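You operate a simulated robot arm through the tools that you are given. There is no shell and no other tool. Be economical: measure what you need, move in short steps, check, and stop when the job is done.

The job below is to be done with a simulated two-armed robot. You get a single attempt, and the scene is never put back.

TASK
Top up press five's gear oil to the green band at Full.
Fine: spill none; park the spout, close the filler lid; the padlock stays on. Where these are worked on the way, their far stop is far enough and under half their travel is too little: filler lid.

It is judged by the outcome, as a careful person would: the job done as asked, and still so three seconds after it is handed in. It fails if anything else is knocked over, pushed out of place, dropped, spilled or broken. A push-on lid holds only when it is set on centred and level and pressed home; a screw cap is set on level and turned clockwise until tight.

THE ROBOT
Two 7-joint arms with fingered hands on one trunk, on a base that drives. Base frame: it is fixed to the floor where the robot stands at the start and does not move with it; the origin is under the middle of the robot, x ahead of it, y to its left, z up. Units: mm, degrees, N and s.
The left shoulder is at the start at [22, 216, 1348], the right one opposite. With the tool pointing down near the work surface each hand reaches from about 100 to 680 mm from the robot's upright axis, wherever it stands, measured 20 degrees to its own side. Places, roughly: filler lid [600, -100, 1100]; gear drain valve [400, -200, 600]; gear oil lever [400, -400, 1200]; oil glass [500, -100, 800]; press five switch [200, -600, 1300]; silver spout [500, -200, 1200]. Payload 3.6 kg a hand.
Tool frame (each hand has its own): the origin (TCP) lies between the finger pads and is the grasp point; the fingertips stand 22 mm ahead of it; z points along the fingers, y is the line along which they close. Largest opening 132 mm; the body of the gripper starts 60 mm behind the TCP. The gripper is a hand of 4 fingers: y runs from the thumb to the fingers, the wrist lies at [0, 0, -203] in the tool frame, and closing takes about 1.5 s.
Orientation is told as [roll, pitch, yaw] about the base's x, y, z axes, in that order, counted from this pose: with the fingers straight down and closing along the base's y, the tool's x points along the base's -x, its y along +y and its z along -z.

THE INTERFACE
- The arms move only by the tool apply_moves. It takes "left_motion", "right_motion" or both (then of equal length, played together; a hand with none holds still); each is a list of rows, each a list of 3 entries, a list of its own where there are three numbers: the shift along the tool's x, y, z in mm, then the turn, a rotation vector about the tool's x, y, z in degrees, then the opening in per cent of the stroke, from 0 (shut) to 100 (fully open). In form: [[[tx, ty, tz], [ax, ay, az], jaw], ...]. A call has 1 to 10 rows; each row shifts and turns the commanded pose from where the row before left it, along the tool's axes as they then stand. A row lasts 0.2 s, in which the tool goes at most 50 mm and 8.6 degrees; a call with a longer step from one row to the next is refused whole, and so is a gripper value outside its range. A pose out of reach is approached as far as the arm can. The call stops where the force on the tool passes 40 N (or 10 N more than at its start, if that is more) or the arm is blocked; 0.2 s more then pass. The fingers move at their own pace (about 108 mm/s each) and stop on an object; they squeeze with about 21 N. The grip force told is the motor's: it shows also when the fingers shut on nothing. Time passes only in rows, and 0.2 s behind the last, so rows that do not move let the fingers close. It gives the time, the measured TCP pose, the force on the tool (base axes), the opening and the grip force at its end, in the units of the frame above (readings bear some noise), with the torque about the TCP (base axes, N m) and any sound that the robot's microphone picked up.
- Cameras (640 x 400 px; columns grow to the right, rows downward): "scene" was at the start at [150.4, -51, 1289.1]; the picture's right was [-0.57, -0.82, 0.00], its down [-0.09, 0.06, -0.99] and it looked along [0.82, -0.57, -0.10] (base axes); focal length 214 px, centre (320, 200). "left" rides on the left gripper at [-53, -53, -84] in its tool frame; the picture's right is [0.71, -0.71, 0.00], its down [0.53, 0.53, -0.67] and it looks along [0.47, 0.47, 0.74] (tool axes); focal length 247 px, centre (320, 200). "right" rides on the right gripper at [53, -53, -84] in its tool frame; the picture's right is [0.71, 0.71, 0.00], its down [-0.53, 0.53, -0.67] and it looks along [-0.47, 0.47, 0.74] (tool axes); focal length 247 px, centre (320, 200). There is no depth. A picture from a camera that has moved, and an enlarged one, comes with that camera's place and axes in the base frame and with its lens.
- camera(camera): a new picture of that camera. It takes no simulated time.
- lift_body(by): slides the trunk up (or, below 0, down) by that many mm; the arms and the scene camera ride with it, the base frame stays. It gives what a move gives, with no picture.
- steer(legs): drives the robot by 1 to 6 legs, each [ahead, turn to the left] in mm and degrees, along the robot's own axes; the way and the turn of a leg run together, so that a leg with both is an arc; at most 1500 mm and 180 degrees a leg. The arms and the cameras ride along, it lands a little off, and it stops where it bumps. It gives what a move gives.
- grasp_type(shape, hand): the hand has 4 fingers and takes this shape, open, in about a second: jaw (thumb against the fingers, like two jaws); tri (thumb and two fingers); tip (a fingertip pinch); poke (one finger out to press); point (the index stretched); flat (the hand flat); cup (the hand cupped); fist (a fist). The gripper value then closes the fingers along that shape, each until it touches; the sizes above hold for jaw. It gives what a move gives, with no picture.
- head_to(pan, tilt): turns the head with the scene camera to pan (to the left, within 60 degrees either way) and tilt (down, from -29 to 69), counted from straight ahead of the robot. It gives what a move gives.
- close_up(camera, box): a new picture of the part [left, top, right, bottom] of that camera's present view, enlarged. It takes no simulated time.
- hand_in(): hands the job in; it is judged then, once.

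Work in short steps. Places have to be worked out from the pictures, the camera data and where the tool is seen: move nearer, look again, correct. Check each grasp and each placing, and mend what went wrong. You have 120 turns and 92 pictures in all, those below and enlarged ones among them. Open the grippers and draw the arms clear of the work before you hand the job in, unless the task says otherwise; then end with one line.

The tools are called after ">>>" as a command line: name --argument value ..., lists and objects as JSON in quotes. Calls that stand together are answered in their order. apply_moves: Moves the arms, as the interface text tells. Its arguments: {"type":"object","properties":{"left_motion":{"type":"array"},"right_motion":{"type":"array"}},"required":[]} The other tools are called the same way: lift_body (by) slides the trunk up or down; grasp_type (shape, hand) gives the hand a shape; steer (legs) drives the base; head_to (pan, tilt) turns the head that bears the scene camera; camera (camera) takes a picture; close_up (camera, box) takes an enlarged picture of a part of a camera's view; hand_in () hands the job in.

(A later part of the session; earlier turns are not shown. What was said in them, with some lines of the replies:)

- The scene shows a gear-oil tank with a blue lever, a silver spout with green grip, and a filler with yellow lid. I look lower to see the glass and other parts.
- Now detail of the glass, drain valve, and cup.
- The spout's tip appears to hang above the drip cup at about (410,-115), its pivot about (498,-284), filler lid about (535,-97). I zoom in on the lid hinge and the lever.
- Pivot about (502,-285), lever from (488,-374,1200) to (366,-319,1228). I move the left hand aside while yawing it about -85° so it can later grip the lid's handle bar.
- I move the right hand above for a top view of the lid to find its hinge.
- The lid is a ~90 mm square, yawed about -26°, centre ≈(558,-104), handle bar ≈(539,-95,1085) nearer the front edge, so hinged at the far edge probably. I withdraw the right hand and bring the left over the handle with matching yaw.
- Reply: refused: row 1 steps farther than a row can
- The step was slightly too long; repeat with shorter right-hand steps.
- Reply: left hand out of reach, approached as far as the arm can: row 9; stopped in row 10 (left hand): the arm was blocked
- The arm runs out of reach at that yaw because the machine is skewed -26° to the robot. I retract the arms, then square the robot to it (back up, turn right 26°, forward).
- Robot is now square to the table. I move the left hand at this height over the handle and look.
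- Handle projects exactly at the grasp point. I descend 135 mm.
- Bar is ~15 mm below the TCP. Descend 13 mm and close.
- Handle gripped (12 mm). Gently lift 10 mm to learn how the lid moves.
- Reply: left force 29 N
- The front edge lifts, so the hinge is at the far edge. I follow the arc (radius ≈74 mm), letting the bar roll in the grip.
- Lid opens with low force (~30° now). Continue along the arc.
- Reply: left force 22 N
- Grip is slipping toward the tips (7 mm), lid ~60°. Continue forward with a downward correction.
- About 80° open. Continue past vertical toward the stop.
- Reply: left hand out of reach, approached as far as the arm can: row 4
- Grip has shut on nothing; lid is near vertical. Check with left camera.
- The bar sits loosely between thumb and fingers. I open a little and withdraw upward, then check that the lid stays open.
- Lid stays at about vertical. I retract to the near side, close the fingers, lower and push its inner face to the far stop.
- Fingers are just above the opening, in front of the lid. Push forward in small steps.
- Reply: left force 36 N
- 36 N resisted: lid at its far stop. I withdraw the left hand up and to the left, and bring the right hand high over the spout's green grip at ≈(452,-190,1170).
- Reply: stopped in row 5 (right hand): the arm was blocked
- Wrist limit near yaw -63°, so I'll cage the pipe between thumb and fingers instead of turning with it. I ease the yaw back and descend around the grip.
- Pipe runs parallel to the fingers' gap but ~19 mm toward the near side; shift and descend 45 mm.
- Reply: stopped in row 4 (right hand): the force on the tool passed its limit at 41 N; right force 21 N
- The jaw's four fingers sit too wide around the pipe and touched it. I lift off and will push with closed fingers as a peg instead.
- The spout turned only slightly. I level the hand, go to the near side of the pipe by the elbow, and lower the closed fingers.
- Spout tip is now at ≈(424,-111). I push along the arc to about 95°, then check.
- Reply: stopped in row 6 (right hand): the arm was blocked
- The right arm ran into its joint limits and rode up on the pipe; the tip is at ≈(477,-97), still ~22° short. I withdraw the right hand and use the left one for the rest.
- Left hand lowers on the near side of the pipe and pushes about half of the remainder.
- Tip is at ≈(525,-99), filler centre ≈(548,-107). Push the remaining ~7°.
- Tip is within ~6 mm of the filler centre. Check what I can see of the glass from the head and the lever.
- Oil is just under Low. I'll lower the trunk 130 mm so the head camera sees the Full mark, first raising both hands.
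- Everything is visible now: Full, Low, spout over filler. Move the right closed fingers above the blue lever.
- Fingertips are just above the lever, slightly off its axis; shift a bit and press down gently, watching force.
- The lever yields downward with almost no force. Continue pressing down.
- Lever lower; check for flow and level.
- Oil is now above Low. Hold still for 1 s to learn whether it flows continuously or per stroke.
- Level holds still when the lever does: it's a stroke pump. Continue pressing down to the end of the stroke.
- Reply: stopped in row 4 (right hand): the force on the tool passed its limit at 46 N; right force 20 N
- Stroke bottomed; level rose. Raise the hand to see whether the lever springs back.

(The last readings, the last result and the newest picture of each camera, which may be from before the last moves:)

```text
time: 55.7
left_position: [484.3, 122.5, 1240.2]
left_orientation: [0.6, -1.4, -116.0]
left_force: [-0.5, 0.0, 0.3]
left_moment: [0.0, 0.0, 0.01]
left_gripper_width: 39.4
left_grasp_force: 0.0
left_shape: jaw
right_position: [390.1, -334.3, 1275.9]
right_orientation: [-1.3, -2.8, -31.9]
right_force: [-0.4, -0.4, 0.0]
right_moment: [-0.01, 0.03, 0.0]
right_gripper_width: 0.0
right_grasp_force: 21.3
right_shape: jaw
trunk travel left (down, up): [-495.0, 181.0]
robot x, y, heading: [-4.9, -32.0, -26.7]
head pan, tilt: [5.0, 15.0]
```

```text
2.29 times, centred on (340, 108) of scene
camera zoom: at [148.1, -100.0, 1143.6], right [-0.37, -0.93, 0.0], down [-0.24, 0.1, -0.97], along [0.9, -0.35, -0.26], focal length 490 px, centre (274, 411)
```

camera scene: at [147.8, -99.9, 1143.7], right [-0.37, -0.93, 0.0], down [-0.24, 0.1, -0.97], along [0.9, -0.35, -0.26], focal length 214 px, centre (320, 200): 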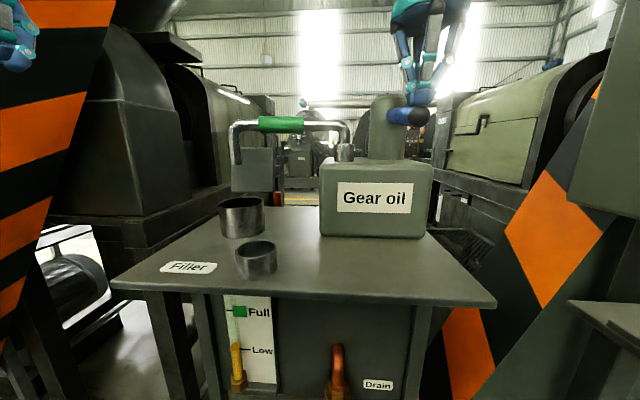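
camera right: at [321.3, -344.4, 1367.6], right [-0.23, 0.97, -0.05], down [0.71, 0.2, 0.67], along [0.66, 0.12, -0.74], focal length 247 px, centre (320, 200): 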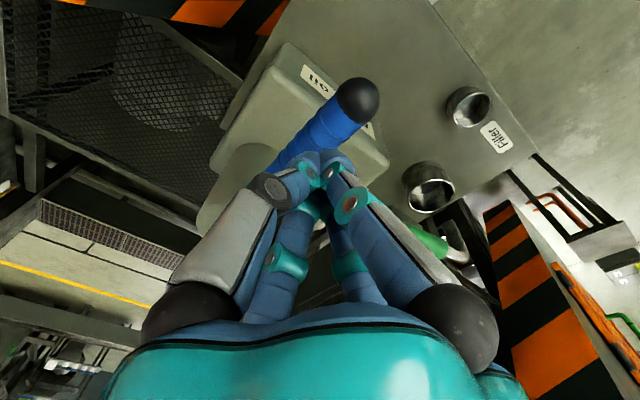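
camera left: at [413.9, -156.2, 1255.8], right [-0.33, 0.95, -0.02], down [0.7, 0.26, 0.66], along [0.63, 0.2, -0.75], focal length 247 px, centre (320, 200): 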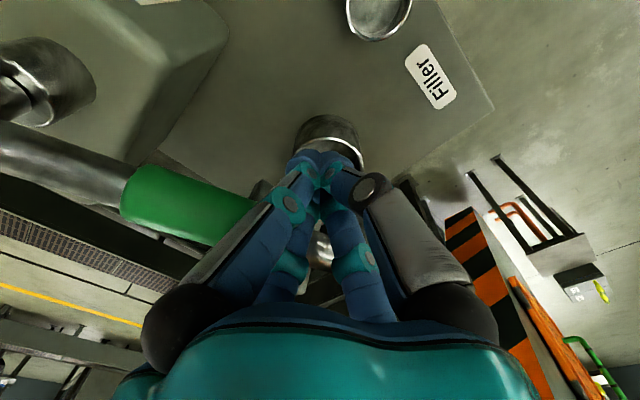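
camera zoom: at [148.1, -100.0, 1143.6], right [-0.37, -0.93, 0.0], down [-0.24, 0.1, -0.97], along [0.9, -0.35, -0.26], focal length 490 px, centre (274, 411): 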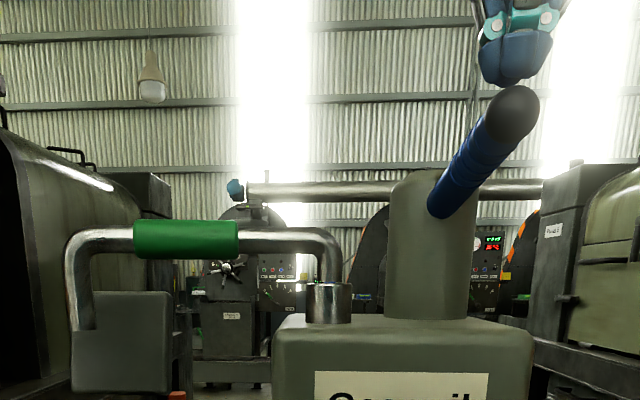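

It springs back. Do one full stroke (down 74 mm, up again) and read the level.

>>> apply_moves --right_motion '[[[0, 0, 20], [0, 0, 0], 0], [[0, 0, 20], [0, 0, 0], 0], [[0, 0, 20], [0, 0, 0], 0], [[0, 0, 14], [0, 0, 0], 0], [[0, 0, 0], [0, 0, 0], 0], [[0, 0, -24], [0, 0, 0], 0], [[0, 0, -25], [0, 0, 0], 0], [[0, 0, -25], [0, 0, 0], 0], [[0, 0, 0], [0, 0, 0], 0]]'

>>> close_up --camera "scene" --box '[200, 290, 296, 390]'

```text
time: 57.7
left_position: [483.4, 121.8, 1240.9]
left_orientation: [0.5, -1.5, -115.9]
left_force: [0.3, -0.5, -1.2]
left_moment: [-0.01, 0.01, 0.01]
left_gripper_width: 39.4
left_grasp_force: 0.1
left_shape: jaw
right_position: [387.6, -335.2, 1272.9]
right_orientation: [-1.3, -2.8, -31.8]
right_force: [0.1, -0.1, -0.4]
right_moment: [0.0, -0.03, 0.01]
right_gripper_width: 0.0
right_grasp_force: 21.6
right_shape: jaw
trunk travel left (down, up): [-495.0, 181.0]
robot x, y, heading: [-4.5, -35.3, -26.6]
head pan, tilt: [5.0, 15.0]
```

```text
4.00 times, centred on (248, 340) of scene
camera zoom: at [148.2, -100.2, 1143.6], right [-0.37, -0.93, 0.0], down [-0.24, 0.1, -0.97], along [0.9, -0.35, -0.26], focal length 858 px, centre (608, -360)
```

zoom: 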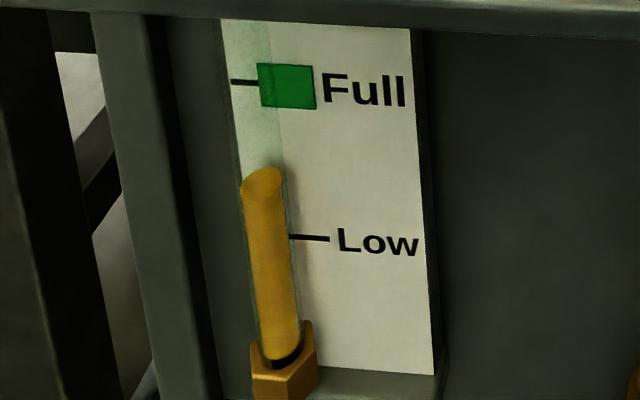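

About 34 px per stroke (Full band at rows 63–108, with parallax making the column look ~20 px low). Two more full strokes, checking after.

>>> apply_moves --right_motion '[[[0, 0, 20], [0, 0, 0], 0], [[0, 0, 20], [0, 0, 0], 0], [[0, 0, 20], [0, 0, 0], 0], [[0, 0, 11], [0, 0, 0], 0], [[0, 0, 0], [0, 0, 0], 0], [[0, 0, -21], [0, 0, 0], 0], [[0, 0, -25], [0, 0, 0], 0], [[0, 0, -25], [0, 0, 0], 0], [[0, 0, 0], [0, 0, 0], 0]]'

>>> close_up --camera "scene" --box '[200, 290, 296, 390]'

```text
time: 59.7
left_position: [484.6, 122.5, 1240.3]
left_orientation: [0.6, -1.3, -116.0]
left_force: [-1.1, 0.4, 0.5]
left_moment: [-0.01, -0.04, 0.02]
left_gripper_width: 39.4
left_grasp_force: 0.0
left_shape: jaw
right_position: [389.3, -334.8, 1274.6]
right_orientation: [-1.2, -2.9, -31.9]
right_force: [0.9, 0.0, 0.5]
right_moment: [0.01, -0.01, 0.04]
right_gripper_width: 0.0
right_grasp_force: 20.9
right_shape: jaw
trunk travel left (down, up): [-495.0, 181.0]
robot x, y, heading: [-8.5, -34.2, -26.7]
head pan, tilt: [5.0, 15.0]
```

```text
4.00 times, centred on (248, 340) of scene
camera zoom: at [148.2, -100.2, 1143.6], right [-0.37, -0.93, 0.0], down [-0.24, 0.1, -0.97], along [0.9, -0.35, -0.26], focal length 858 px, centre (608, -360)
```

zoom: 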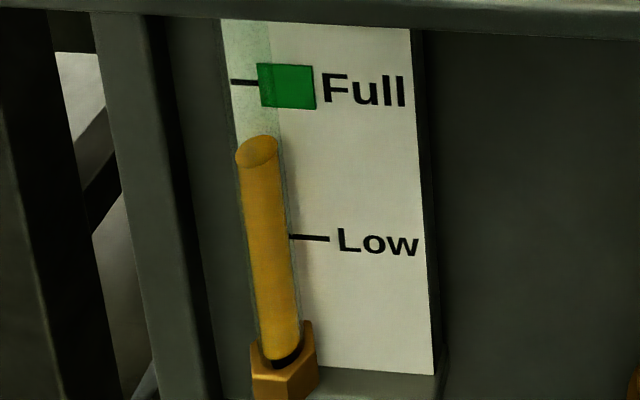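

One more stroke should put the true level (at the column's rear edge, allowing for parallax) in the band.

>>> apply_moves --right_motion '[[[0, 0, 20], [0, 0, 0], 0], [[0, 0, 20], [0, 0, 0], 0], [[0, 0, 20], [0, 0, 0], 0], [[0, 0, 12], [0, 0, 0], 0], [[0, 0, 0], [0, 0, 0], 0], [[0, 0, -22], [0, 0, 0], 0], [[0, 0, -25], [0, 0, 0], 0], [[0, 0, -35], [0, 0, 0], 0], [[0, 0, -35], [0, 0, 0], 0]]'

>>> close_up --camera "scene" --box '[200, 290, 296, 390]'

```text
time: 61.7
left_position: [483.4, 122.4, 1241.1]
left_orientation: [0.6, -1.3, -116.0]
left_force: [-0.7, 0.1, -0.6]
left_moment: [0.0, -0.01, 0.01]
left_gripper_width: 39.3
left_grasp_force: 0.0
left_shape: jaw
right_position: [386.8, -333.9, 1319.7]
right_orientation: [-1.3, -2.9, -31.9]
right_force: [0.3, -0.2, -0.6]
right_moment: [-0.05, 0.03, -0.02]
right_gripper_width: 0.0
right_grasp_force: 21.2
right_shape: jaw
trunk travel left (down, up): [-495.0, 181.0]
robot x, y, heading: [-7.8, -28.5, -26.4]
head pan, tilt: [5.0, 15.0]
```

```text
4.00 times, centred on (248, 340) of scene
camera zoom: at [147.8, -99.4, 1143.7], right [-0.37, -0.93, 0.0], down [-0.24, 0.09, -0.97], along [0.9, -0.35, -0.26], focal length 858 px, centre (608, -360)
```

zoom: 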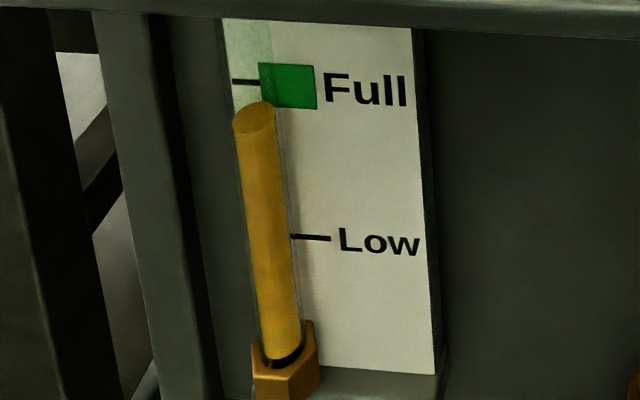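

Level appears in/near the band; I need a level sight line. I draw both hands back behind the table edge, then lower the trunk 250 mm.

>>> apply_moves --right_motion '[[[31, -25, 0], [0, 0, 0], 0], [[31, -25, 0], [0, 0, 0], 0], [[31, -25, 0], [0, 0, 0], 0], [[31, -25, 0], [0, 0, 0], 0], [[31, -25, 0], [0, 0, 0], 0], [[31, -25, 0], [0, 0, 0], 0], [[31, -25, 0], [0, 0, 0], 0]]' --left_motion '[[[-22, -21, -8], [0, 0, 0], 30], [[-22, -21, -8], [0, 0, 0], 30], [[-22, -21, -8], [0, 0, 0], 30], [[-22, -21, -8], [0, 0, 0], 30], [[-22, -21, -8], [0, 0, 0], 30], [[-22, -21, -8], [0, 0, 0], 30], [[-22, -21, -8], [0, 0, 0], 30]]'

>>> lift_body --by -250

>>> camera --camera "scene"

```text
time: 63.3
left_position: [282.1, 50.0, 1301.1]
left_orientation: [0.7, -1.3, -115.9]
left_force: [0.0, -0.4, 0.3]
left_moment: [0.01, -0.04, 0.02]
left_gripper_width: 39.5
left_grasp_force: 0.0
left_shape: jaw
right_position: [106.3, -367.2, 1311.2]
right_orientation: [-1.2, -2.9, -31.9]
right_force: [1.0, 0.0, 0.4]
right_moment: [0.02, -0.01, 0.04]
right_gripper_width: 0.0
right_grasp_force: 21.2
right_shape: jaw
trunk travel left (down, up): [-495.0, 181.0]
robot x, y, heading: [-5.8, -31.8, -26.6]
head pan, tilt: [5.0, 15.0]
```

```text
time: 65.9
left_position: [284.8, 49.9, 1048.7]
left_orientation: [0.6, -1.4, -116.0]
left_force: [0.4, 0.2, -0.6]
left_moment: [-0.03, 0.02, 0.03]
left_gripper_width: 39.4
left_grasp_force: 0.0
left_shape: jaw
right_position: [110.5, -366.8, 1063.3]
right_orientation: [-1.3, -2.8, -31.9]
right_force: [-0.6, 1.0, 0.7]
right_moment: [0.02, 0.0, 0.02]
right_gripper_width: 0.0
right_grasp_force: 21.2
right_shape: jaw
trunk travel left (down, up): [-245.0, 431.0]
robot x, y, heading: [-7.1, -29.8, -26.6]
head pan, tilt: [5.0, 15.0]
```

```text
23 pictures are left
camera scene: at [151.0, -101.5, 885.7], right [-0.37, -0.93, 0.0], down [-0.24, 0.1, -0.97], along [0.9, -0.35, -0.26], focal length 214 px, centre (320, 200)
```

scene: 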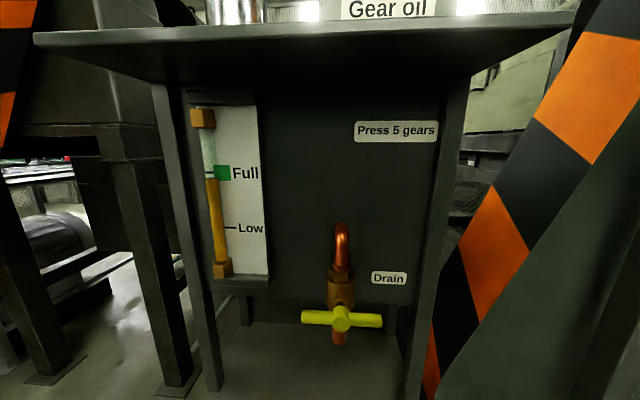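

>>> close_up --camera "scene" --box '[180, 150, 276, 210]'

```text
6.67 times, centred on (228, 180) of scene
camera zoom: at [151.0, -101.5, 885.7], right [-0.37, -0.93, 0.0], down [-0.24, 0.1, -0.97], along [0.9, -0.35, -0.26], focal length 1430 px, centre (933, 333)
```

zoom: 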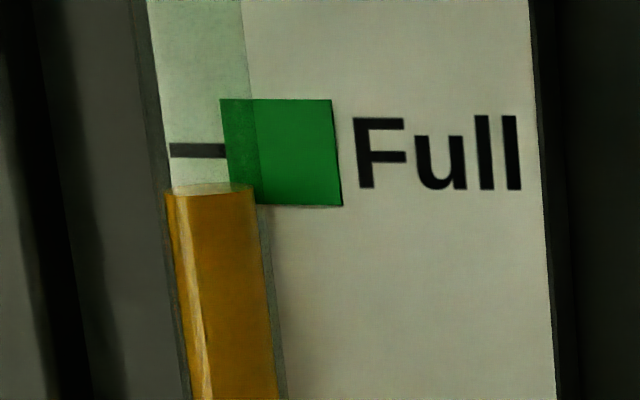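

Level reads in the lower quarter of the green band, with about half a stroke to its middle. I raise the trunk back and give one half stroke.

>>> lift_body --by 250

>>> apply_moves --right_motion '[[[-31, 25, 0], [0, 0, 0], 0], [[-31, 25, 0], [0, 0, 0], 0], [[-31, 25, 0], [0, 0, 0], 0], [[-31, 25, 0], [0, 0, 0], 0], [[-31, 25, 0], [0, 0, 0], 0], [[-31, 25, 0], [0, 0, 0], 0], [[-31, 25, 0], [0, 0, 0], 0], [[0, 0, 0], [0, 0, 0], 0]]'

```text
time: 68.5
left_position: [284.8, 49.5, 1299.3]
left_orientation: [0.6, -1.4, -116.0]
left_force: [-0.2, -0.6, 0.3]
left_moment: [-0.01, 0.01, -0.01]
left_gripper_width: 39.2
left_grasp_force: 0.0
left_shape: jaw
right_position: [111.0, -366.2, 1312.0]
right_orientation: [-1.2, -2.9, -31.9]
right_force: [-0.5, 0.6, 0.3]
right_moment: [0.01, -0.03, -0.01]
right_gripper_width: 0.1
right_grasp_force: 20.7
right_shape: jaw
trunk travel left (down, up): [-495.0, 181.0]
robot x, y, heading: [-8.5, -32.6, -26.5]
head pan, tilt: [5.0, 15.0]
```

```text
time: 70.2
left_position: [284.3, 49.2, 1299.1]
left_orientation: [0.7, -1.2, -116.0]
left_force: [-0.5, 0.3, -0.3]
left_moment: [0.01, -0.02, 0.0]
left_gripper_width: 39.2
left_grasp_force: 0.1
left_shape: jaw
right_position: [387.5, -333.2, 1319.4]
right_orientation: [-1.3, -2.9, -31.9]
right_force: [-1.0, 0.4, -0.4]
right_moment: [0.03, -0.04, -0.01]
right_gripper_width: 0.1
right_grasp_force: 21.5
right_shape: jaw
trunk travel left (down, up): [-495.0, 181.0]
robot x, y, heading: [-8.2, -30.3, -26.4]
head pan, tilt: [5.0, 15.0]
```

Hand is back at the same spot over the lever. Half stroke: down to z≈1230, then up and clear.

>>> apply_moves --right_motion '[[[0, 0, 30], [0, 0, 0], 0], [[0, 0, 25], [0, 0, 0], 0], [[0, 0, 18], [0, 0, 0], 0], [[0, 0, 16], [0, 0, 0], 0], [[0, 0, 0], [0, 0, 0], 0], [[0, 0, -20], [0, 0, 0], 0], [[0, 0, -25], [0, 0, 0], 0], [[0, 0, -35], [0, 0, 0], 0], [[0, 0, -10], [0, 0, 0], 0]]'

>>> close_up --camera "scene" --box '[200, 290, 296, 390]'

>>> close_up --camera "scene" --box '[160, 90, 400, 290]'

```text
time: 72.2
left_position: [285.6, 49.8, 1298.2]
left_orientation: [0.7, -1.4, -115.9]
left_force: [1.2, 0.7, 0.0]
left_moment: [0.0, 0.0, 0.04]
left_gripper_width: 39.4
left_grasp_force: 0.1
left_shape: jaw
right_position: [387.0, -333.8, 1322.0]
right_orientation: [-1.3, -2.8, -31.9]
right_force: [-0.3, 0.5, -0.4]
right_moment: [-0.03, -0.01, 0.0]
right_gripper_width: 0.3
right_grasp_force: 20.6
right_shape: jaw
trunk travel left (down, up): [-495.0, 181.0]
robot x, y, heading: [-7.6, -29.7, -26.6]
head pan, tilt: [5.0, 15.0]
```

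```text
4.00 times, centred on (248, 340) of scene
camera zoom: at [148.1, -100.2, 1143.6], right [-0.37, -0.93, 0.0], down [-0.24, 0.1, -0.97], along [0.9, -0.35, -0.26], focal length 858 px, centre (608, -360)
```

zoom: 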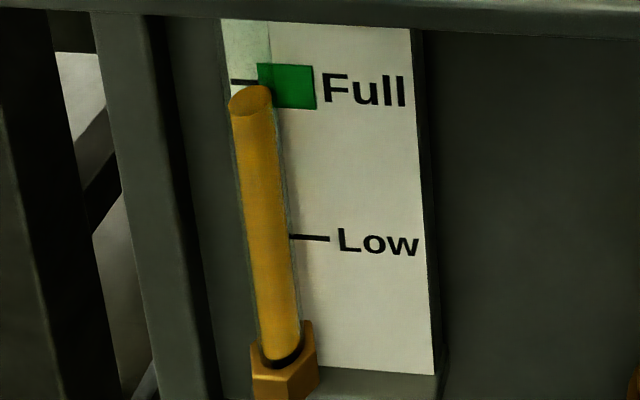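

```text
2.00 times, centred on (280, 190) of scene
camera zoom: at [148.1, -100.2, 1143.6], right [-0.37, -0.93, 0.0], down [-0.24, 0.1, -0.97], along [0.9, -0.35, -0.26], focal length 429 px, centre (400, 220)
```

zoom: 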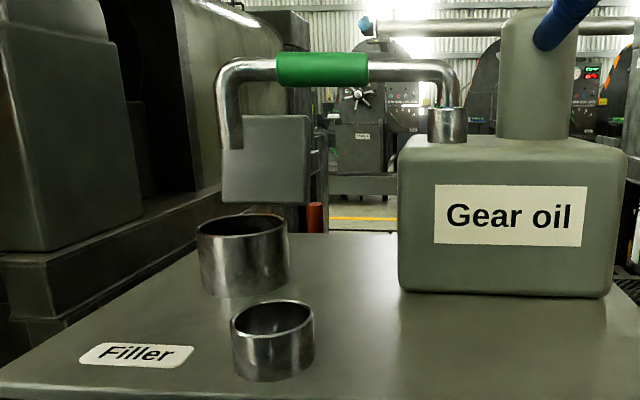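

Level is now mid-band, and no spill is visible. I raise the trunk back, retract the right hand, and bring the left hand (closed) high to the far side of the spout pipe.

>>> lift_body --by 130

>>> apply_moves --left_motion '[[[-8, 41, 0], [0, 0, 0], 0], [[-8, 41, 0], [0, 0, 0], 0], [[-8, 41, 0], [0, 0, 0], 0], [[-8, 41, 0], [0, 0, 0], 0], [[-8, 41, 10], [0, 0, 0], 0], [[-8, 41, 20], [0, 0, 0], 0], [[-8, 41, 25], [0, 0, 0], 0], [[-8, 41, 25], [0, 0, 0], 0], [[-10, 41, 25], [0, 0, 0], 0], [[0, 0, 25], [0, 0, 0], 0]]' --right_motion '[[[31, -25, 0], [0, 0, 0], 0], [[31, -25, 0], [0, 0, 0], 0], [[31, -25, 0], [0, 0, 0], 0], [[31, -25, 0], [0, 0, 0], 0], [[31, -25, 0], [0, 0, 0], 0], [[0, 0, 0], [0, 0, 0], 0], [[0, 0, 0], [0, 0, 0], 0], [[0, 0, 0], [0, 0, 0], 0], [[0, 0, 0], [0, 0, 0], 0], [[0, 0, 0], [0, 0, 0], 0]]'

>>> camera --camera "left"

```text
time: 73.8
left_position: [284.6, 49.8, 1427.8]
left_orientation: [0.6, -1.4, -116.0]
left_force: [-0.1, 0.2, -0.9]
left_moment: [0.0, 0.03, -0.02]
left_gripper_width: 39.3
left_grasp_force: 0.0
left_shape: jaw
right_position: [386.9, -333.4, 1450.5]
right_orientation: [-1.3, -2.8, -31.9]
right_force: [0.4, 0.3, 0.2]
right_moment: [0.03, 0.0, 0.01]
right_gripper_width: 0.0
right_grasp_force: 20.9
right_shape: jaw
trunk travel left (down, up): [-625.0, 51.0]
robot x, y, heading: [-7.9, -34.3, -26.6]
head pan, tilt: [5.0, 15.0]
```

```text
time: 76.0
left_position: [584.2, -180.5, 1302.3]
left_orientation: [0.7, -1.4, -116.1]
left_force: [0.1, 0.3, 0.4]
left_moment: [-0.03, 0.01, 0.01]
left_gripper_width: 0.0
left_grasp_force: 20.5
left_shape: jaw
right_position: [190.7, -355.9, 1447.7]
right_orientation: [-1.4, -2.8, -31.8]
right_force: [0.1, 0.8, -0.2]
right_moment: [-0.02, 0.03, 0.0]
right_gripper_width: 0.0
right_grasp_force: 20.9
right_shape: jaw
trunk travel left (down, up): [-625.0, 51.0]
robot x, y, heading: [-2.7, -33.2, -26.5]
head pan, tilt: [5.0, 15.0]
```

```text
19 pictures are left
camera left: at [512.0, -201.8, 1387.4], right [-0.32, 0.95, -0.03], down [0.7, 0.26, 0.66], along [0.63, 0.2, -0.75], focal length 247 px, centre (320, 200)
```

left: 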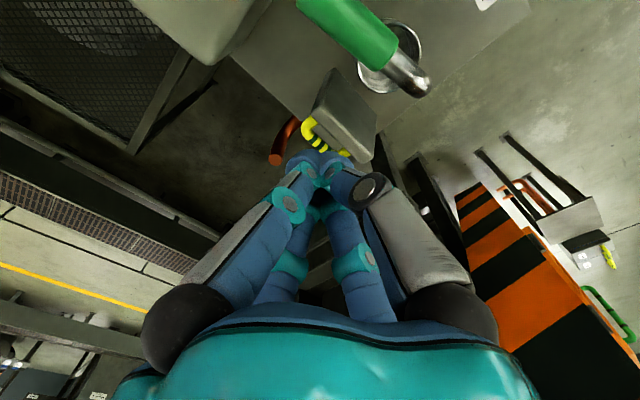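

Peg position clears both the lid (its top is beyond and lower) and the pipe. Descend beside the pipe's far side.

>>> apply_moves --left_motion '[[[0, 0, 35], [0, 0, 0], 0], [[0, 0, 35], [0, 0, 0], 0], [[0, 0, 30], [0, 0, 0], 0], [[0, 0, 24], [0, 0, 0], 0]]'

>>> head_to --pan 10 --tilt 30

>>> close_up --camera "scene" --box '[200, 80, 440, 230]'

```text
time: 77.0
left_position: [585.7, -183.8, 1180.1]
left_orientation: [0.5, -1.4, -116.0]
left_force: [-0.5, -1.0, -0.5]
left_moment: [0.01, -0.01, -0.01]
left_gripper_width: 0.0
left_grasp_force: 21.0
left_shape: jaw
right_position: [189.4, -357.3, 1446.5]
right_orientation: [-1.2, -2.7, -31.9]
right_force: [1.3, 1.5, 0.2]
right_moment: [0.01, 0.01, 0.02]
right_gripper_width: 0.0
right_grasp_force: 20.8
right_shape: jaw
trunk travel left (down, up): [-625.0, 51.0]
robot x, y, heading: [-6.0, -32.3, -26.4]
head pan, tilt: [5.0, 15.0]
```

```text
time: 77.8
left_position: [583.0, -182.9, 1180.1]
left_orientation: [0.7, -1.4, -115.9]
left_force: [-0.5, 0.4, -0.1]
left_moment: [-0.03, 0.0, -0.02]
left_gripper_width: 0.0
left_grasp_force: 21.2
left_shape: jaw
right_position: [188.7, -358.0, 1448.0]
right_orientation: [-1.3, -2.7, -31.9]
right_force: [-0.2, -0.3, 0.1]
right_moment: [0.01, 0.0, 0.01]
right_gripper_width: 0.0
right_grasp_force: 21.1
right_shape: jaw
trunk travel left (down, up): [-625.0, 51.0]
robot x, y, heading: [-5.3, -31.2, -26.5]
head pan, tilt: [10.0, 30.0]
```

```text
2.67 times, centred on (320, 155) of scene
camera zoom: at [147.6, -91.4, 1250.2], right [-0.28, -0.96, 0.0], down [-0.48, 0.14, -0.87], along [0.83, -0.25, -0.5], focal length 572 px, centre (320, 320)
```

zoom: 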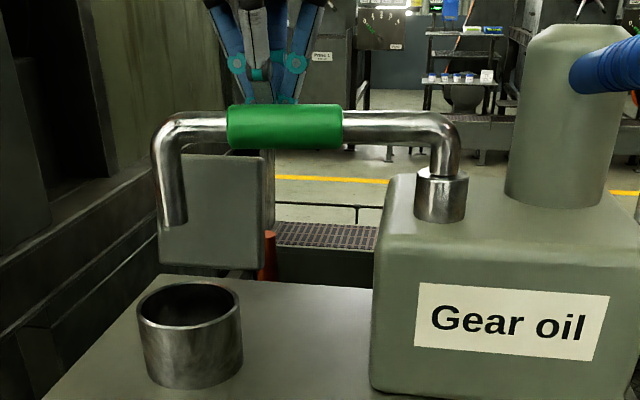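

Now sweep the spout back (counter-clockwise) along the arc to about 110°.

>>> apply_moves --left_motion '[[[1, -9, 0], [0, 0, 0], 0], [[1, -10, 0], [0, 0, 0], 0], [[-0.5, -16, 0], [0, 0, 0], 0], [[-0.5, -16, 0], [0, 0, 0], 0], [[-3, -11, 0], [0, 0, 0], 0], [[-3, -11, 0], [0, 0, 0], 0], [[-4.8, -10.4, 0], [0, 0, 0], 0], [[-4.8, -10.4, 0], [0, 0, 0], 0], [[0, 0, 0], [0, 0, 0], 0]]'

>>> close_up --camera "scene" --box '[200, 80, 440, 280]'

```text
time: 79.8
left_position: [493.2, -156.1, 1179.7]
left_orientation: [0.6, -1.4, -116.0]
left_force: [0.3, 0.5, 0.8]
left_moment: [0.01, -0.01, -0.02]
left_gripper_width: 0.0
left_grasp_force: 21.2
left_shape: jaw
right_position: [188.0, -358.0, 1447.4]
right_orientation: [-1.3, -2.7, -31.9]
right_force: [-0.5, 0.0, -0.2]
right_moment: [0.0, -0.01, -0.02]
right_gripper_width: 0.1
right_grasp_force: 20.9
right_shape: jaw
trunk travel left (down, up): [-625.0, 51.0]
robot x, y, heading: [-8.0, -34.3, -26.5]
head pan, tilt: [10.0, 30.0]
```

```text
2.00 times, centred on (320, 180) of scene
camera zoom: at [147.7, -91.4, 1250.1], right [-0.28, -0.96, 0.0], down [-0.48, 0.14, -0.87], along [0.83, -0.25, -0.5], focal length 429 px, centre (320, 240)
```

zoom: 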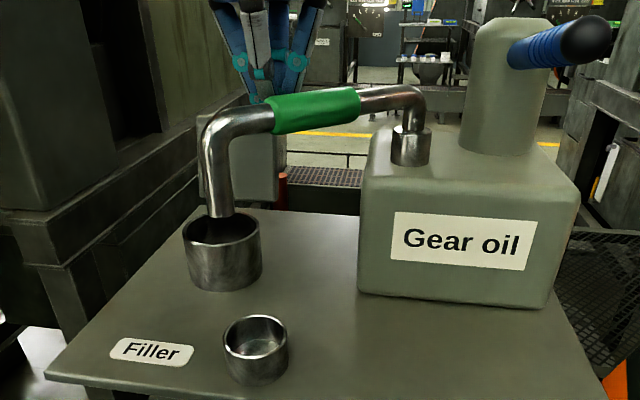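

Tip ≈(450,-102), about 12° short of the cup. Push the remainder.

>>> apply_moves --left_motion '[[[-5, -8, 0], [0, 0, 0], 0], [[-5, -7, 0], [0, 0, 0], 0], [[-4, -6, 0], [0, 0, 0], 0], [[0, 0, 0], [0, 0, 0], 0]]'

>>> close_up --camera "scene" --box '[200, 80, 440, 280]'

```text
time: 80.8
left_position: [470.4, -160.6, 1180.3]
left_orientation: [0.7, -1.3, -115.9]
left_force: [8.0, 1.6, 1.6]
left_moment: [-0.03, -0.03, 0.12]
left_gripper_width: 0.0
left_grasp_force: 20.9
left_shape: jaw
right_position: [190.4, -358.5, 1446.8]
right_orientation: [-1.4, -2.8, -32.0]
right_force: [0.0, 0.7, -0.6]
right_moment: [-0.01, 0.01, -0.04]
right_gripper_width: 0.1
right_grasp_force: 20.6
right_shape: jaw
trunk travel left (down, up): [-625.0, 51.0]
robot x, y, heading: [-5.6, -30.3, -26.6]
head pan, tilt: [10.0, 30.0]
```

```text
2.00 times, centred on (320, 180) of scene
camera zoom: at [148.6, -91.3, 1250.0], right [-0.28, -0.96, 0.0], down [-0.48, 0.14, -0.87], along [0.83, -0.25, -0.5], focal length 429 px, centre (320, 240)
```

zoom: 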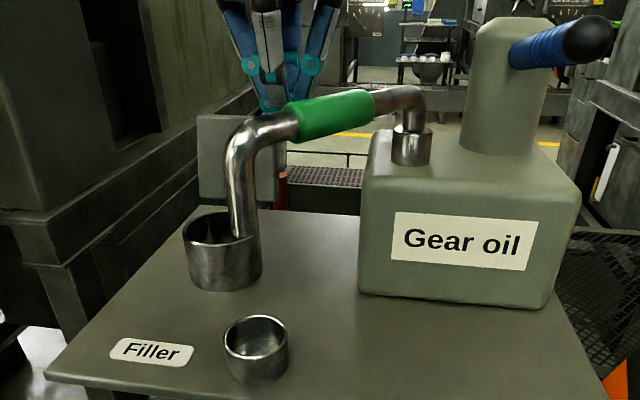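

Spout tip is back at ≈(412,-116), exactly the original park position, against light resistance. I lift the left hand away and move it over the top edge of the open lid, half open.

>>> apply_moves --left_motion '[[[0, 8, 0], [0, 0, 0], 0], [[0, 0, -35], [0, 0, 0], 0], [[0, 0, -35], [0, 0, 0], 0], [[0, 0, -30], [0, 0, 0], 0], [[31, 38, 0], [0, 0, 0], 50], [[31, 38, 0], [0, 0, 0], 50], [[30, 38, 0], [0, 0, 0], 50], [[0, 0, 30], [0, 0, 0], 50], [[0, 0, 30], [0, 0, 0], 50]]'

>>> camera --camera "left"

```text
time: 82.8
left_position: [619.0, -130.5, 1217.1]
left_orientation: [0.6, -1.4, -116.1]
left_force: [0.7, 0.3, -0.4]
left_moment: [0.02, -0.01, -0.02]
left_gripper_width: 65.9
left_grasp_force: 0.0
left_shape: jaw
right_position: [189.5, -358.3, 1446.0]
right_orientation: [-1.4, -2.8, -31.9]
right_force: [0.0, 0.3, 0.2]
right_moment: [-0.01, -0.02, 0.0]
right_gripper_width: 0.0
right_grasp_force: 21.4
right_shape: jaw
trunk travel left (down, up): [-625.0, 51.0]
robot x, y, heading: [-3.8, -32.9, -26.3]
head pan, tilt: [10.0, 30.0]
```

```text
15 pictures are left
camera left: at [546.0, -153.1, 1302.9], right [-0.32, 0.95, -0.02], down [0.7, 0.26, 0.66], along [0.63, 0.2, -0.75], focal length 247 px, centre (320, 200)
```

left: 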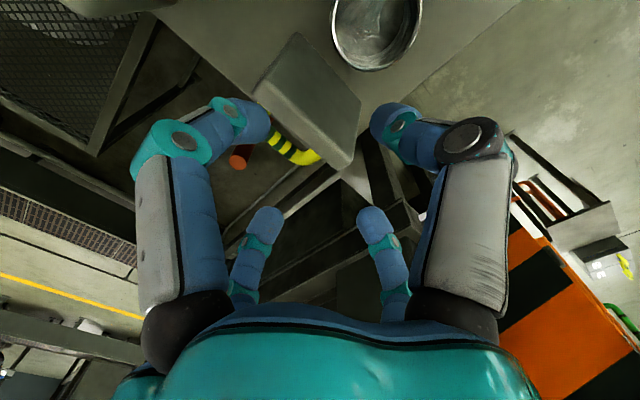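

Top edge lies mid-gap but the far fingers need more clearance; I open fully, nudge 8 mm farther and descend behind the top edge.

>>> apply_moves --left_motion '[[[-6, 8, 0], [0, 0, 0], 100], [[0, 0, 0], [0, 0, 0], 100], [[0, 0, 25], [0, 0, 0], 100], [[0, 0, 20], [0, 0, 0], 100], [[0, 0, 18], [0, 0, 0], 100]]'

>>> camera --camera "left"

```text
time: 84.0
left_position: [622.6, -139.1, 1156.8]
left_orientation: [0.6, -1.4, -116.0]
left_force: [0.4, -0.6, -0.9]
left_moment: [0.02, 0.02, 0.0]
left_gripper_width: 132.1
left_grasp_force: 0.1
left_shape: jaw
right_position: [188.8, -357.0, 1446.8]
right_orientation: [-1.3, -2.9, -31.9]
right_force: [0.6, 0.3, 0.1]
right_moment: [0.02, 0.0, 0.01]
right_gripper_width: 0.0
right_grasp_force: 21.1
right_shape: jaw
trunk travel left (down, up): [-625.0, 51.0]
robot x, y, heading: [-9.9, -30.0, -26.3]
head pan, tilt: [10.0, 30.0]
```

```text
14 pictures are left
camera left: at [549.8, -161.2, 1240.3], right [-0.33, 0.95, -0.02], down [0.7, 0.26, 0.66], along [0.63, 0.2, -0.75], focal length 247 px, centre (320, 200)
```

left: 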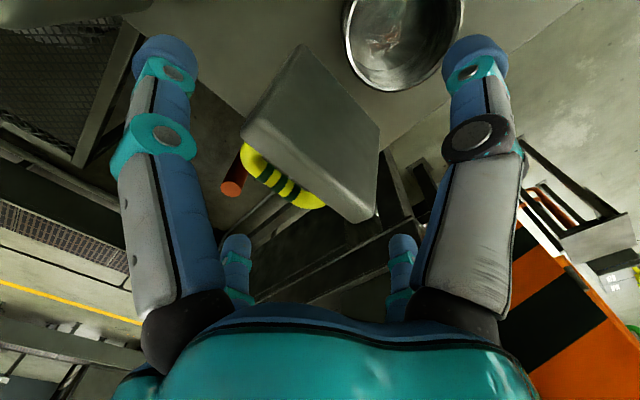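

Lid plate is between the fingers. Descend 18 mm, close partly so the far fingers reach its back, and pull toward the robot.

>>> apply_moves --left_motion '[[[0, 0, 10], [0, 0, 0], 100], [[0, 0, 8], [0, 0, 0], 60], [[0, 0, 0], [0, 0, 0], 45], [[0, 0, 0], [0, 0, 0], 45], [[0, -8, 0], [0, 0, 0], 45], [[0, -10, 0], [0, 0, 0], 45], [[0, -10, 0], [0, 0, 0], 45], [[0, 0, 0], [0, 0, 0], 45]]'

>>> close_up --camera "scene" --box '[180, 70, 420, 220]'

```text
time: 85.8
left_position: [596.2, -127.9, 1138.9]
left_orientation: [0.6, -1.4, -116.1]
left_force: [2.5, 5.5, 9.6]
left_moment: [0.27, -0.16, -0.01]
left_gripper_width: 68.8
left_grasp_force: 0.1
left_shape: jaw
right_position: [188.5, -357.0, 1446.6]
right_orientation: [-1.3, -2.9, -31.9]
right_force: [-0.6, 1.0, -0.7]
right_moment: [0.04, -0.01, -0.03]
right_gripper_width: 0.2
right_grasp_force: 20.7
right_shape: jaw
trunk travel left (down, up): [-625.0, 51.0]
robot x, y, heading: [-3.1, -29.7, -26.5]
head pan, tilt: [10.0, 30.0]
```

```text
2.67 times, centred on (300, 145) of scene
camera zoom: at [146.9, -90.6, 1250.3], right [-0.28, -0.96, 0.0], down [-0.48, 0.14, -0.87], along [0.83, -0.25, -0.5], focal length 572 px, centre (373, 347)
```

zoom: 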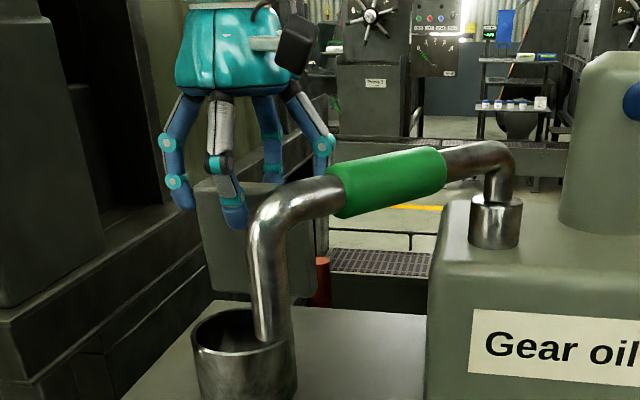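

Lid is coming forward through vertical. Pull another 25 mm.

>>> apply_moves --left_motion '[[[0, -8, -4], [0, 0, 0], 45], [[0, -8, 0], [0, 0, 0], 45], [[0, -9, 0], [0, 0, 0], 45], [[0, 0, 0], [0, 0, 0], 45]]'

>>> close_up --camera "scene" --box '[180, 70, 420, 220]'

```text
time: 86.8
left_position: [576.0, -117.1, 1140.1]
left_orientation: [0.4, -1.4, -116.1]
left_force: [4.2, 3.0, -8.9]
left_moment: [-0.08, -0.03, -0.11]
left_gripper_width: 69.7
left_grasp_force: 0.1
left_shape: jaw
right_position: [190.2, -357.2, 1446.4]
right_orientation: [-1.4, -2.8, -31.9]
right_force: [-0.5, 0.8, -0.5]
right_moment: [0.05, 0.02, -0.01]
right_gripper_width: 0.0
right_grasp_force: 20.7
right_shape: jaw
trunk travel left (down, up): [-625.0, 51.0]
robot x, y, heading: [-2.5, -34.9, -26.4]
head pan, tilt: [10.0, 30.0]
```

```text
2.67 times, centred on (300, 145) of scene
camera zoom: at [149.1, -91.4, 1249.8], right [-0.28, -0.96, 0.0], down [-0.48, 0.14, -0.86], along [0.83, -0.25, -0.5], focal length 572 px, centre (373, 347)
```

zoom: 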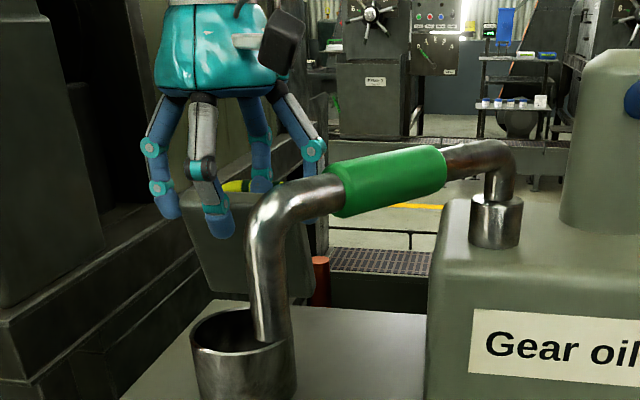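

Lid is ~75°. Continue back and slightly down.

>>> apply_moves --left_motion '[[[0, -10, 3], [0, 0, 0], 45], [[0, -10, 4], [0, 0, 0], 45], [[0, -8, 4], [0, 0, 0], 45], [[0, 0, 0], [0, 0, 0], 45]]'

>>> close_up --camera "scene" --box '[180, 70, 420, 220]'

```text
time: 87.8
left_position: [549.9, -104.9, 1128.9]
left_orientation: [0.6, -1.4, -116.0]
left_force: [6.9, 3.9, 0.2]
left_moment: [-0.21, -0.35, -0.18]
left_gripper_width: 68.6
left_grasp_force: 0.0
left_shape: jaw
right_position: [190.4, -357.4, 1446.9]
right_orientation: [-1.4, -2.9, -31.9]
right_force: [-0.6, -0.4, -0.5]
right_moment: [-0.01, -0.02, -0.01]
right_gripper_width: 0.0
right_grasp_force: 21.0
right_shape: jaw
trunk travel left (down, up): [-625.0, 51.0]
robot x, y, heading: [-5.9, -31.8, -26.6]
head pan, tilt: [10.0, 30.0]
```

```text
2.67 times, centred on (300, 145) of scene
camera zoom: at [148.6, -90.9, 1250.0], right [-0.28, -0.96, 0.0], down [-0.48, 0.14, -0.87], along [0.83, -0.25, -0.5], focal length 572 px, centre (373, 347)
```

zoom: 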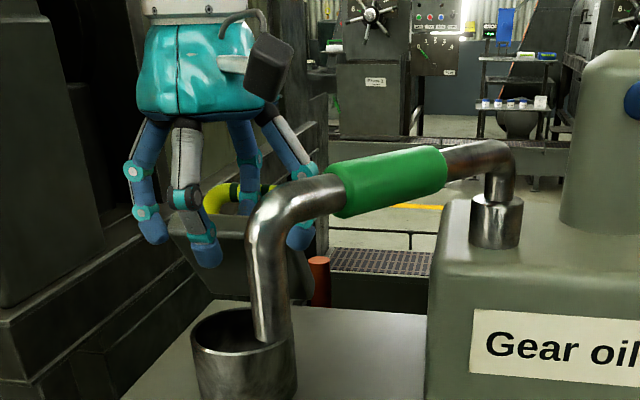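

Far fingers are behind the handle bar, lid ~40–50°. Keep following the closing arc: back and down.

>>> apply_moves --left_motion '[[[0, -9, 5], [0, 0, 0], 45], [[0, -9, 6], [0, 0, 0], 45], [[0, -8, 7], [0, 0, 0], 45], [[0, -6, 7], [0, 0, 0], 45], [[0, 0, 0], [0, 0, 0], 45]]'

>>> close_up --camera "scene" --box '[180, 90, 420, 240]'

```text
time: 88.7
left_position: [528.8, -96.5, 1122.0]
left_orientation: [1.6, -1.6, -115.9]
left_force: [-1.7, 9.2, 22.8]
left_moment: [-0.49, -1.31, 0.33]
left_gripper_width: 60.9
left_grasp_force: 0.1
left_shape: jaw
right_position: [187.0, -356.9, 1448.8]
right_orientation: [-1.3, -2.9, -32.0]
right_force: [-0.2, -1.3, 0.1]
right_moment: [0.07, 0.02, 0.02]
right_gripper_width: 0.2
right_grasp_force: 20.7
right_shape: jaw
trunk travel left (down, up): [-625.0, 51.0]
robot x, y, heading: [-8.3, -29.0, -26.5]
head pan, tilt: [10.0, 30.0]
stopped in row 4 (left hand): the force on the tool passed its limit at 44 N (the readings are from after the stop); the commanded pose is now the measured one
```

```text
2.67 times, centred on (300, 165) of scene
camera zoom: at [146.7, -90.6, 1250.3], right [-0.28, -0.96, 0.0], down [-0.48, 0.14, -0.87], along [0.83, -0.25, -0.5], focal length 572 px, centre (373, 293)
```

zoom: 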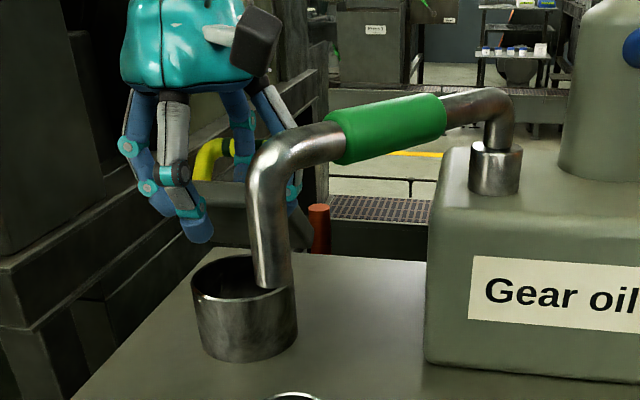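

Fingers are pressing on the plate. I lift clear and look at the lid.

>>> apply_moves --left_motion '[[[0, 3, -8], [0, 0, 0], 60], [[0, 0, -15], [0, 0, 0], 60], [[0, 0, -25], [0, 0, 0], 60], [[0, 0, -30], [0, 0, 0], 60]]'

>>> camera --camera "left"

```text
time: 89.7
left_position: [529.2, -94.6, 1195.4]
left_orientation: [1.0, -1.7, -116.0]
left_force: [0.4, 0.1, 0.1]
left_moment: [0.03, -0.02, -0.03]
left_gripper_width: 78.6
left_grasp_force: 0.0
left_shape: jaw
right_position: [188.8, -358.4, 1447.1]
right_orientation: [-1.3, -2.7, -31.8]
right_force: [0.4, 0.0, -0.4]
right_moment: [0.0, -0.01, 0.02]
right_gripper_width: 0.0
right_grasp_force: 21.3
right_shape: jaw
trunk travel left (down, up): [-625.0, 51.0]
robot x, y, heading: [-3.2, -33.3, -26.6]
head pan, tilt: [10.0, 30.0]
```

```text
9 pictures are left
camera left: at [456.4, -115.3, 1279.5], right [-0.33, 0.95, -0.03], down [0.7, 0.26, 0.66], along [0.64, 0.19, -0.75], focal length 247 px, centre (320, 200)
```

left: 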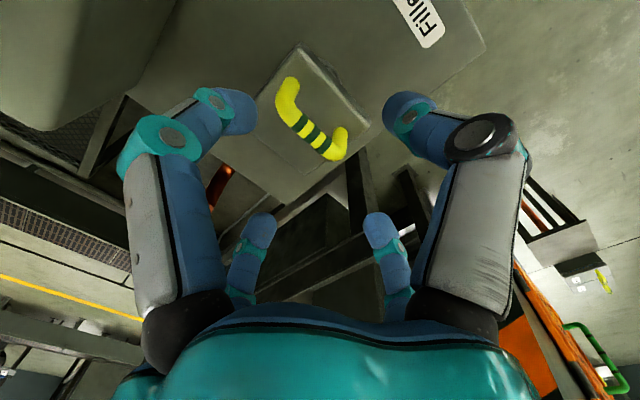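

The lid has dropped shut (handle is where it was originally). I press it home lightly with closed fingers on the bar.

>>> apply_moves --left_motion '[[[0, 9, 0], [0, 0, 0], 0], [[0, 0, 0], [0, 0, 0], 0], [[0, 0, 25], [0, 0, 0], 0], [[0, 0, 25], [0, 0, 0], 0], [[0, 0, 20], [0, 0, 0], 0], [[0, 0, 5], [0, 0, 0], 0], [[0, 0, 4], [0, 0, 0], 0], [[0, 0, 4], [0, 0, 0], 0], [[0, 0, 3], [0, 0, 0], 0]]'

```text
time: 91.3
left_position: [541.1, -102.2, 1126.2]
left_orientation: [2.1, -1.7, -116.0]
left_force: [0.2, 0.5, 10.8]
left_moment: [0.09, 0.02, 0.01]
left_gripper_width: 0.0
left_grasp_force: 21.3
left_shape: jaw
right_position: [188.1, -358.0, 1448.1]
right_orientation: [-1.2, -2.8, -31.8]
right_force: [-0.7, -0.1, -0.4]
right_moment: [-0.03, 0.03, 0.02]
right_gripper_width: 0.2
right_grasp_force: 21.1
right_shape: jaw
trunk travel left (down, up): [-625.0, 51.0]
robot x, y, heading: [-4.0, -30.6, -26.6]
head pan, tilt: [10.0, 30.0]
stopped in row 7 (left hand): the force on the tool passed its limit at 44 N (the readings are from after the stop); the commanded pose is now the measured one
```

It stopped with 44 N slightly higher than I expected; lift and inspect the lid's seating.

>>> apply_moves --left_motion '[[[0, 0, -20], [0, 0, 0], 0], [[0, 0, -30], [0, 0, 0], 0], [[0, 0, -40], [0, 0, 0], 0], [[30, -30, -20], [0, 0, 0], 0], [[30, -30, 0], [0, 0, 0], 0], [[30, 0, 0], [0, 0, 0], 0]]'

>>> close_up --camera "scene" --box '[200, 130, 360, 230]'

```text
time: 92.7
left_position: [526.3, 11.7, 1227.8]
left_orientation: [1.7, -1.8, -116.1]
left_force: [0.8, -0.2, -0.4]
left_moment: [0.0, -0.01, 0.01]
left_gripper_width: 0.0
left_grasp_force: 20.8
left_shape: jaw
right_position: [188.4, -356.5, 1447.0]
right_orientation: [-1.4, -2.7, -32.0]
right_force: [0.1, -0.2, 0.1]
right_moment: [-0.01, -0.01, 0.01]
right_gripper_width: 0.1
right_grasp_force: 21.3
right_shape: jaw
trunk travel left (down, up): [-625.0, 51.0]
robot x, y, heading: [-1.4, -32.7, -26.4]
head pan, tilt: [10.0, 30.0]
```

```text
4.00 times, centred on (280, 180) of scene
camera zoom: at [148.0, -90.6, 1250.1], right [-0.28, -0.96, 0.0], down [-0.48, 0.14, -0.87], along [0.83, -0.25, -0.5], focal length 858 px, centre (480, 280)
```

zoom: 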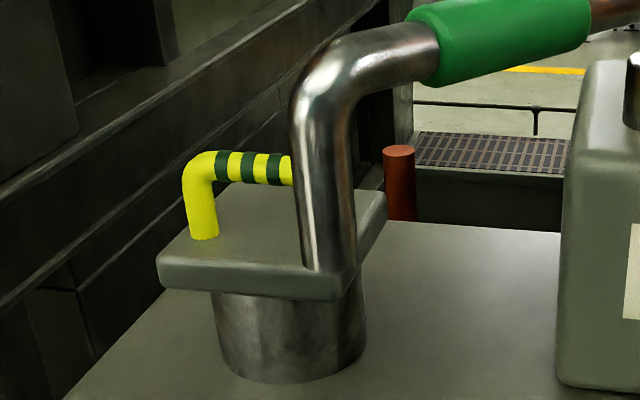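

The lid sits flush on the neck and the spout is parked. I open the grippers, draw the arms back, and take a final look at the level with the trunk lowered.

>>> apply_moves --left_motion '[[[-10, -33, -20], [0, 0, 0], 0], [[-10, -33, -20], [0, 0, 0], 0], [[-10, -33, -20], [0, 0, 0], 0], [[-10, -33, -20], [0, 0, 0], 0], [[-10, -33, -10], [0, 0, 0], 0], [[-10, -33, 0], [0, 0, 0], 50], [[-10, -33, 0], [0, 0, 0], 100], [[0, 0, 0], [0, 0, 0], 100]]' --right_motion '[[[10, -8, 0], [0, 0, 0], 0], [[20, -10, 0], [0, 0, 0], 0], [[20, -10, 0], [0, 0, 0], 0], [[20, 0, 0], [0, 0, 0], 0], [[0, 0, 0], [0, 0, 0], 0], [[0, 0, 0], [0, 0, 0], 50], [[0, 0, 0], [0, 0, 0], 100], [[0, 0, 0], [0, 0, 0], 100]]'

>>> lift_body --by -370

>>> head_to --pan 5 --tilt 10

>>> camera --camera "scene"

```text
time: 94.5
left_position: [285.9, 52.6, 1315.6]
left_orientation: [1.7, -1.7, -115.8]
left_force: [0.3, 1.1, 0.1]
left_moment: [0.01, 0.06, 0.01]
left_gripper_width: 121.4
left_grasp_force: 0.1
left_shape: jaw
right_position: [116.1, -342.5, 1443.7]
right_orientation: [-1.4, -2.9, -31.9]
right_force: [-0.5, 0.5, 0.2]
right_moment: [0.0, -0.01, 0.0]
right_gripper_width: 121.6
right_grasp_force: 0.1
right_shape: jaw
trunk travel left (down, up): [-625.0, 51.0]
robot x, y, heading: [-6.6, -32.4, -26.2]
head pan, tilt: [10.0, 30.0]
```

```text
time: 98.0
left_position: [303.1, 42.7, 917.2]
left_orientation: [-5.5, -1.8, -115.7]
left_force: [-1.0, 0.0, 0.6]
left_moment: [-0.02, 0.01, 0.01]
left_gripper_width: 132.0
left_grasp_force: 0.2
left_shape: jaw
right_position: [113.4, -344.0, 1074.7]
right_orientation: [-1.3, -2.7, -31.8]
right_force: [0.4, 0.7, 1.1]
right_moment: [0.0, 0.0, 0.01]
right_gripper_width: 131.8
right_grasp_force: 0.1
right_shape: jaw
trunk travel left (down, up): [-255.0, 421.0]
robot x, y, heading: [-3.4, -33.3, -26.9]
head pan, tilt: [10.0, 30.0]
```

```text
time: 98.9
left_position: [303.1, 42.4, 917.3]
left_orientation: [-5.4, -1.7, -115.7]
left_force: [-0.2, 0.1, -0.4]
left_moment: [0.01, 0.01, -0.01]
left_gripper_width: 131.8
left_grasp_force: 0.1
left_shape: jaw
right_position: [114.6, -344.6, 1075.0]
right_orientation: [-1.4, -2.9, -32.0]
right_force: [-0.3, -0.8, -0.2]
right_moment: [-0.04, 0.03, 0.0]
right_gripper_width: 131.9
right_grasp_force: 0.0
right_shape: jaw
trunk travel left (down, up): [-255.0, 421.0]
robot x, y, heading: [-5.9, -34.9, -26.5]
head pan, tilt: [5.0, 10.0]
```

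```text
7 pictures are left
camera scene: at [150.5, -101.3, 904.1], right [-0.37, -0.93, 0.0], down [-0.16, 0.06, -0.98], along [0.92, -0.36, -0.18], focal length 214 px, centre (320, 200)
```

scene: 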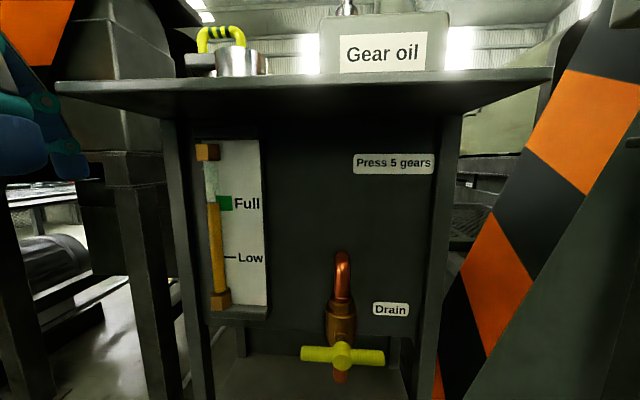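

>>> close_up --camera "scene" --box '[180, 170, 276, 240]'

>>> lift_body --by 370

>>> head_to --pan 5 --tilt 30

>>> camera --camera "scene"

```text
5.71 times, centred on (228, 205) of scene
camera zoom: at [150.5, -101.3, 904.1], right [-0.37, -0.93, 0.0], down [-0.16, 0.06, -0.98], along [0.92, -0.36, -0.18], focal length 1226 px, centre (846, 171)
```

zoom: 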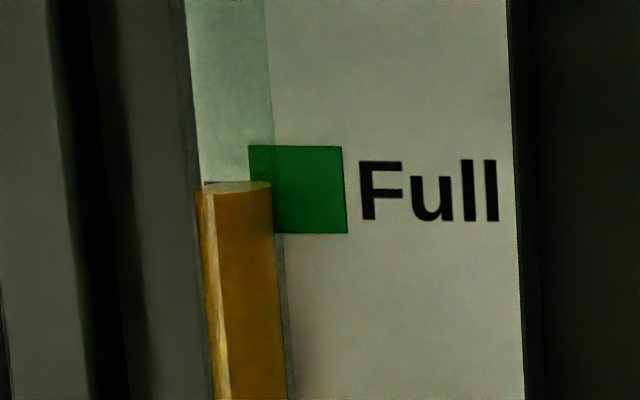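

```text
time: 102.5
left_position: [302.5, 41.6, 1287.5]
left_orientation: [-5.4, -1.6, -115.7]
left_force: [-0.7, 0.2, -0.1]
left_moment: [0.01, 0.01, -0.02]
left_gripper_width: 132.0
left_grasp_force: 0.0
left_shape: jaw
right_position: [113.9, -344.1, 1445.6]
right_orientation: [-1.3, -2.8, -31.8]
right_force: [-0.7, -0.3, 0.0]
right_moment: [0.01, 0.0, 0.0]
right_gripper_width: 131.9
right_grasp_force: 0.0
right_shape: jaw
trunk travel left (down, up): [-625.0, 51.0]
robot x, y, heading: [-7.8, -32.5, -26.6]
head pan, tilt: [5.0, 10.0]
```

```text
time: 103.3
left_position: [303.0, 42.7, 1286.6]
left_orientation: [-5.4, -1.7, -115.7]
left_force: [-0.3, -0.2, 0.0]
left_moment: [-0.02, 0.02, 0.0]
left_gripper_width: 131.9
left_grasp_force: 0.1
left_shape: jaw
right_position: [114.2, -344.5, 1445.3]
right_orientation: [-1.3, -2.8, -31.9]
right_force: [0.6, 0.4, 0.7]
right_moment: [0.0, 0.0, 0.01]
right_gripper_width: 132.1
right_grasp_force: 0.1
right_shape: jaw
trunk travel left (down, up): [-625.0, 51.0]
robot x, y, heading: [-5.7, -30.2, -26.7]
head pan, tilt: [5.0, 30.0]
```

```text
5 pictures are left
camera scene: at [144.7, -98.7, 1250.2], right [-0.37, -0.93, 0.0], down [-0.47, 0.18, -0.87], along [0.81, -0.32, -0.5], focal length 214 px, centre (320, 200)
```

scene: 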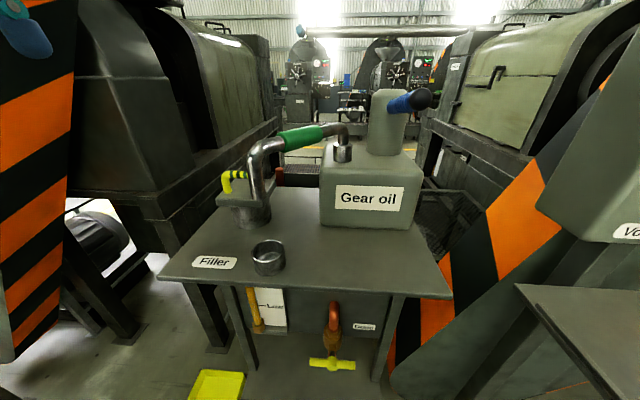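

The oil level is mid green band, the lid is shut, the spout is back over its cup, nothing is spilled or displaced, and the arms are clear. I hand it in.

>>> hand_in

```text
The job is handed in.
```

Press five's gear oil now reads in the middle of the green band at Full. The spout is parked over its cup, the filler lid is closed, I saw no spill, and I never touched the padlock.
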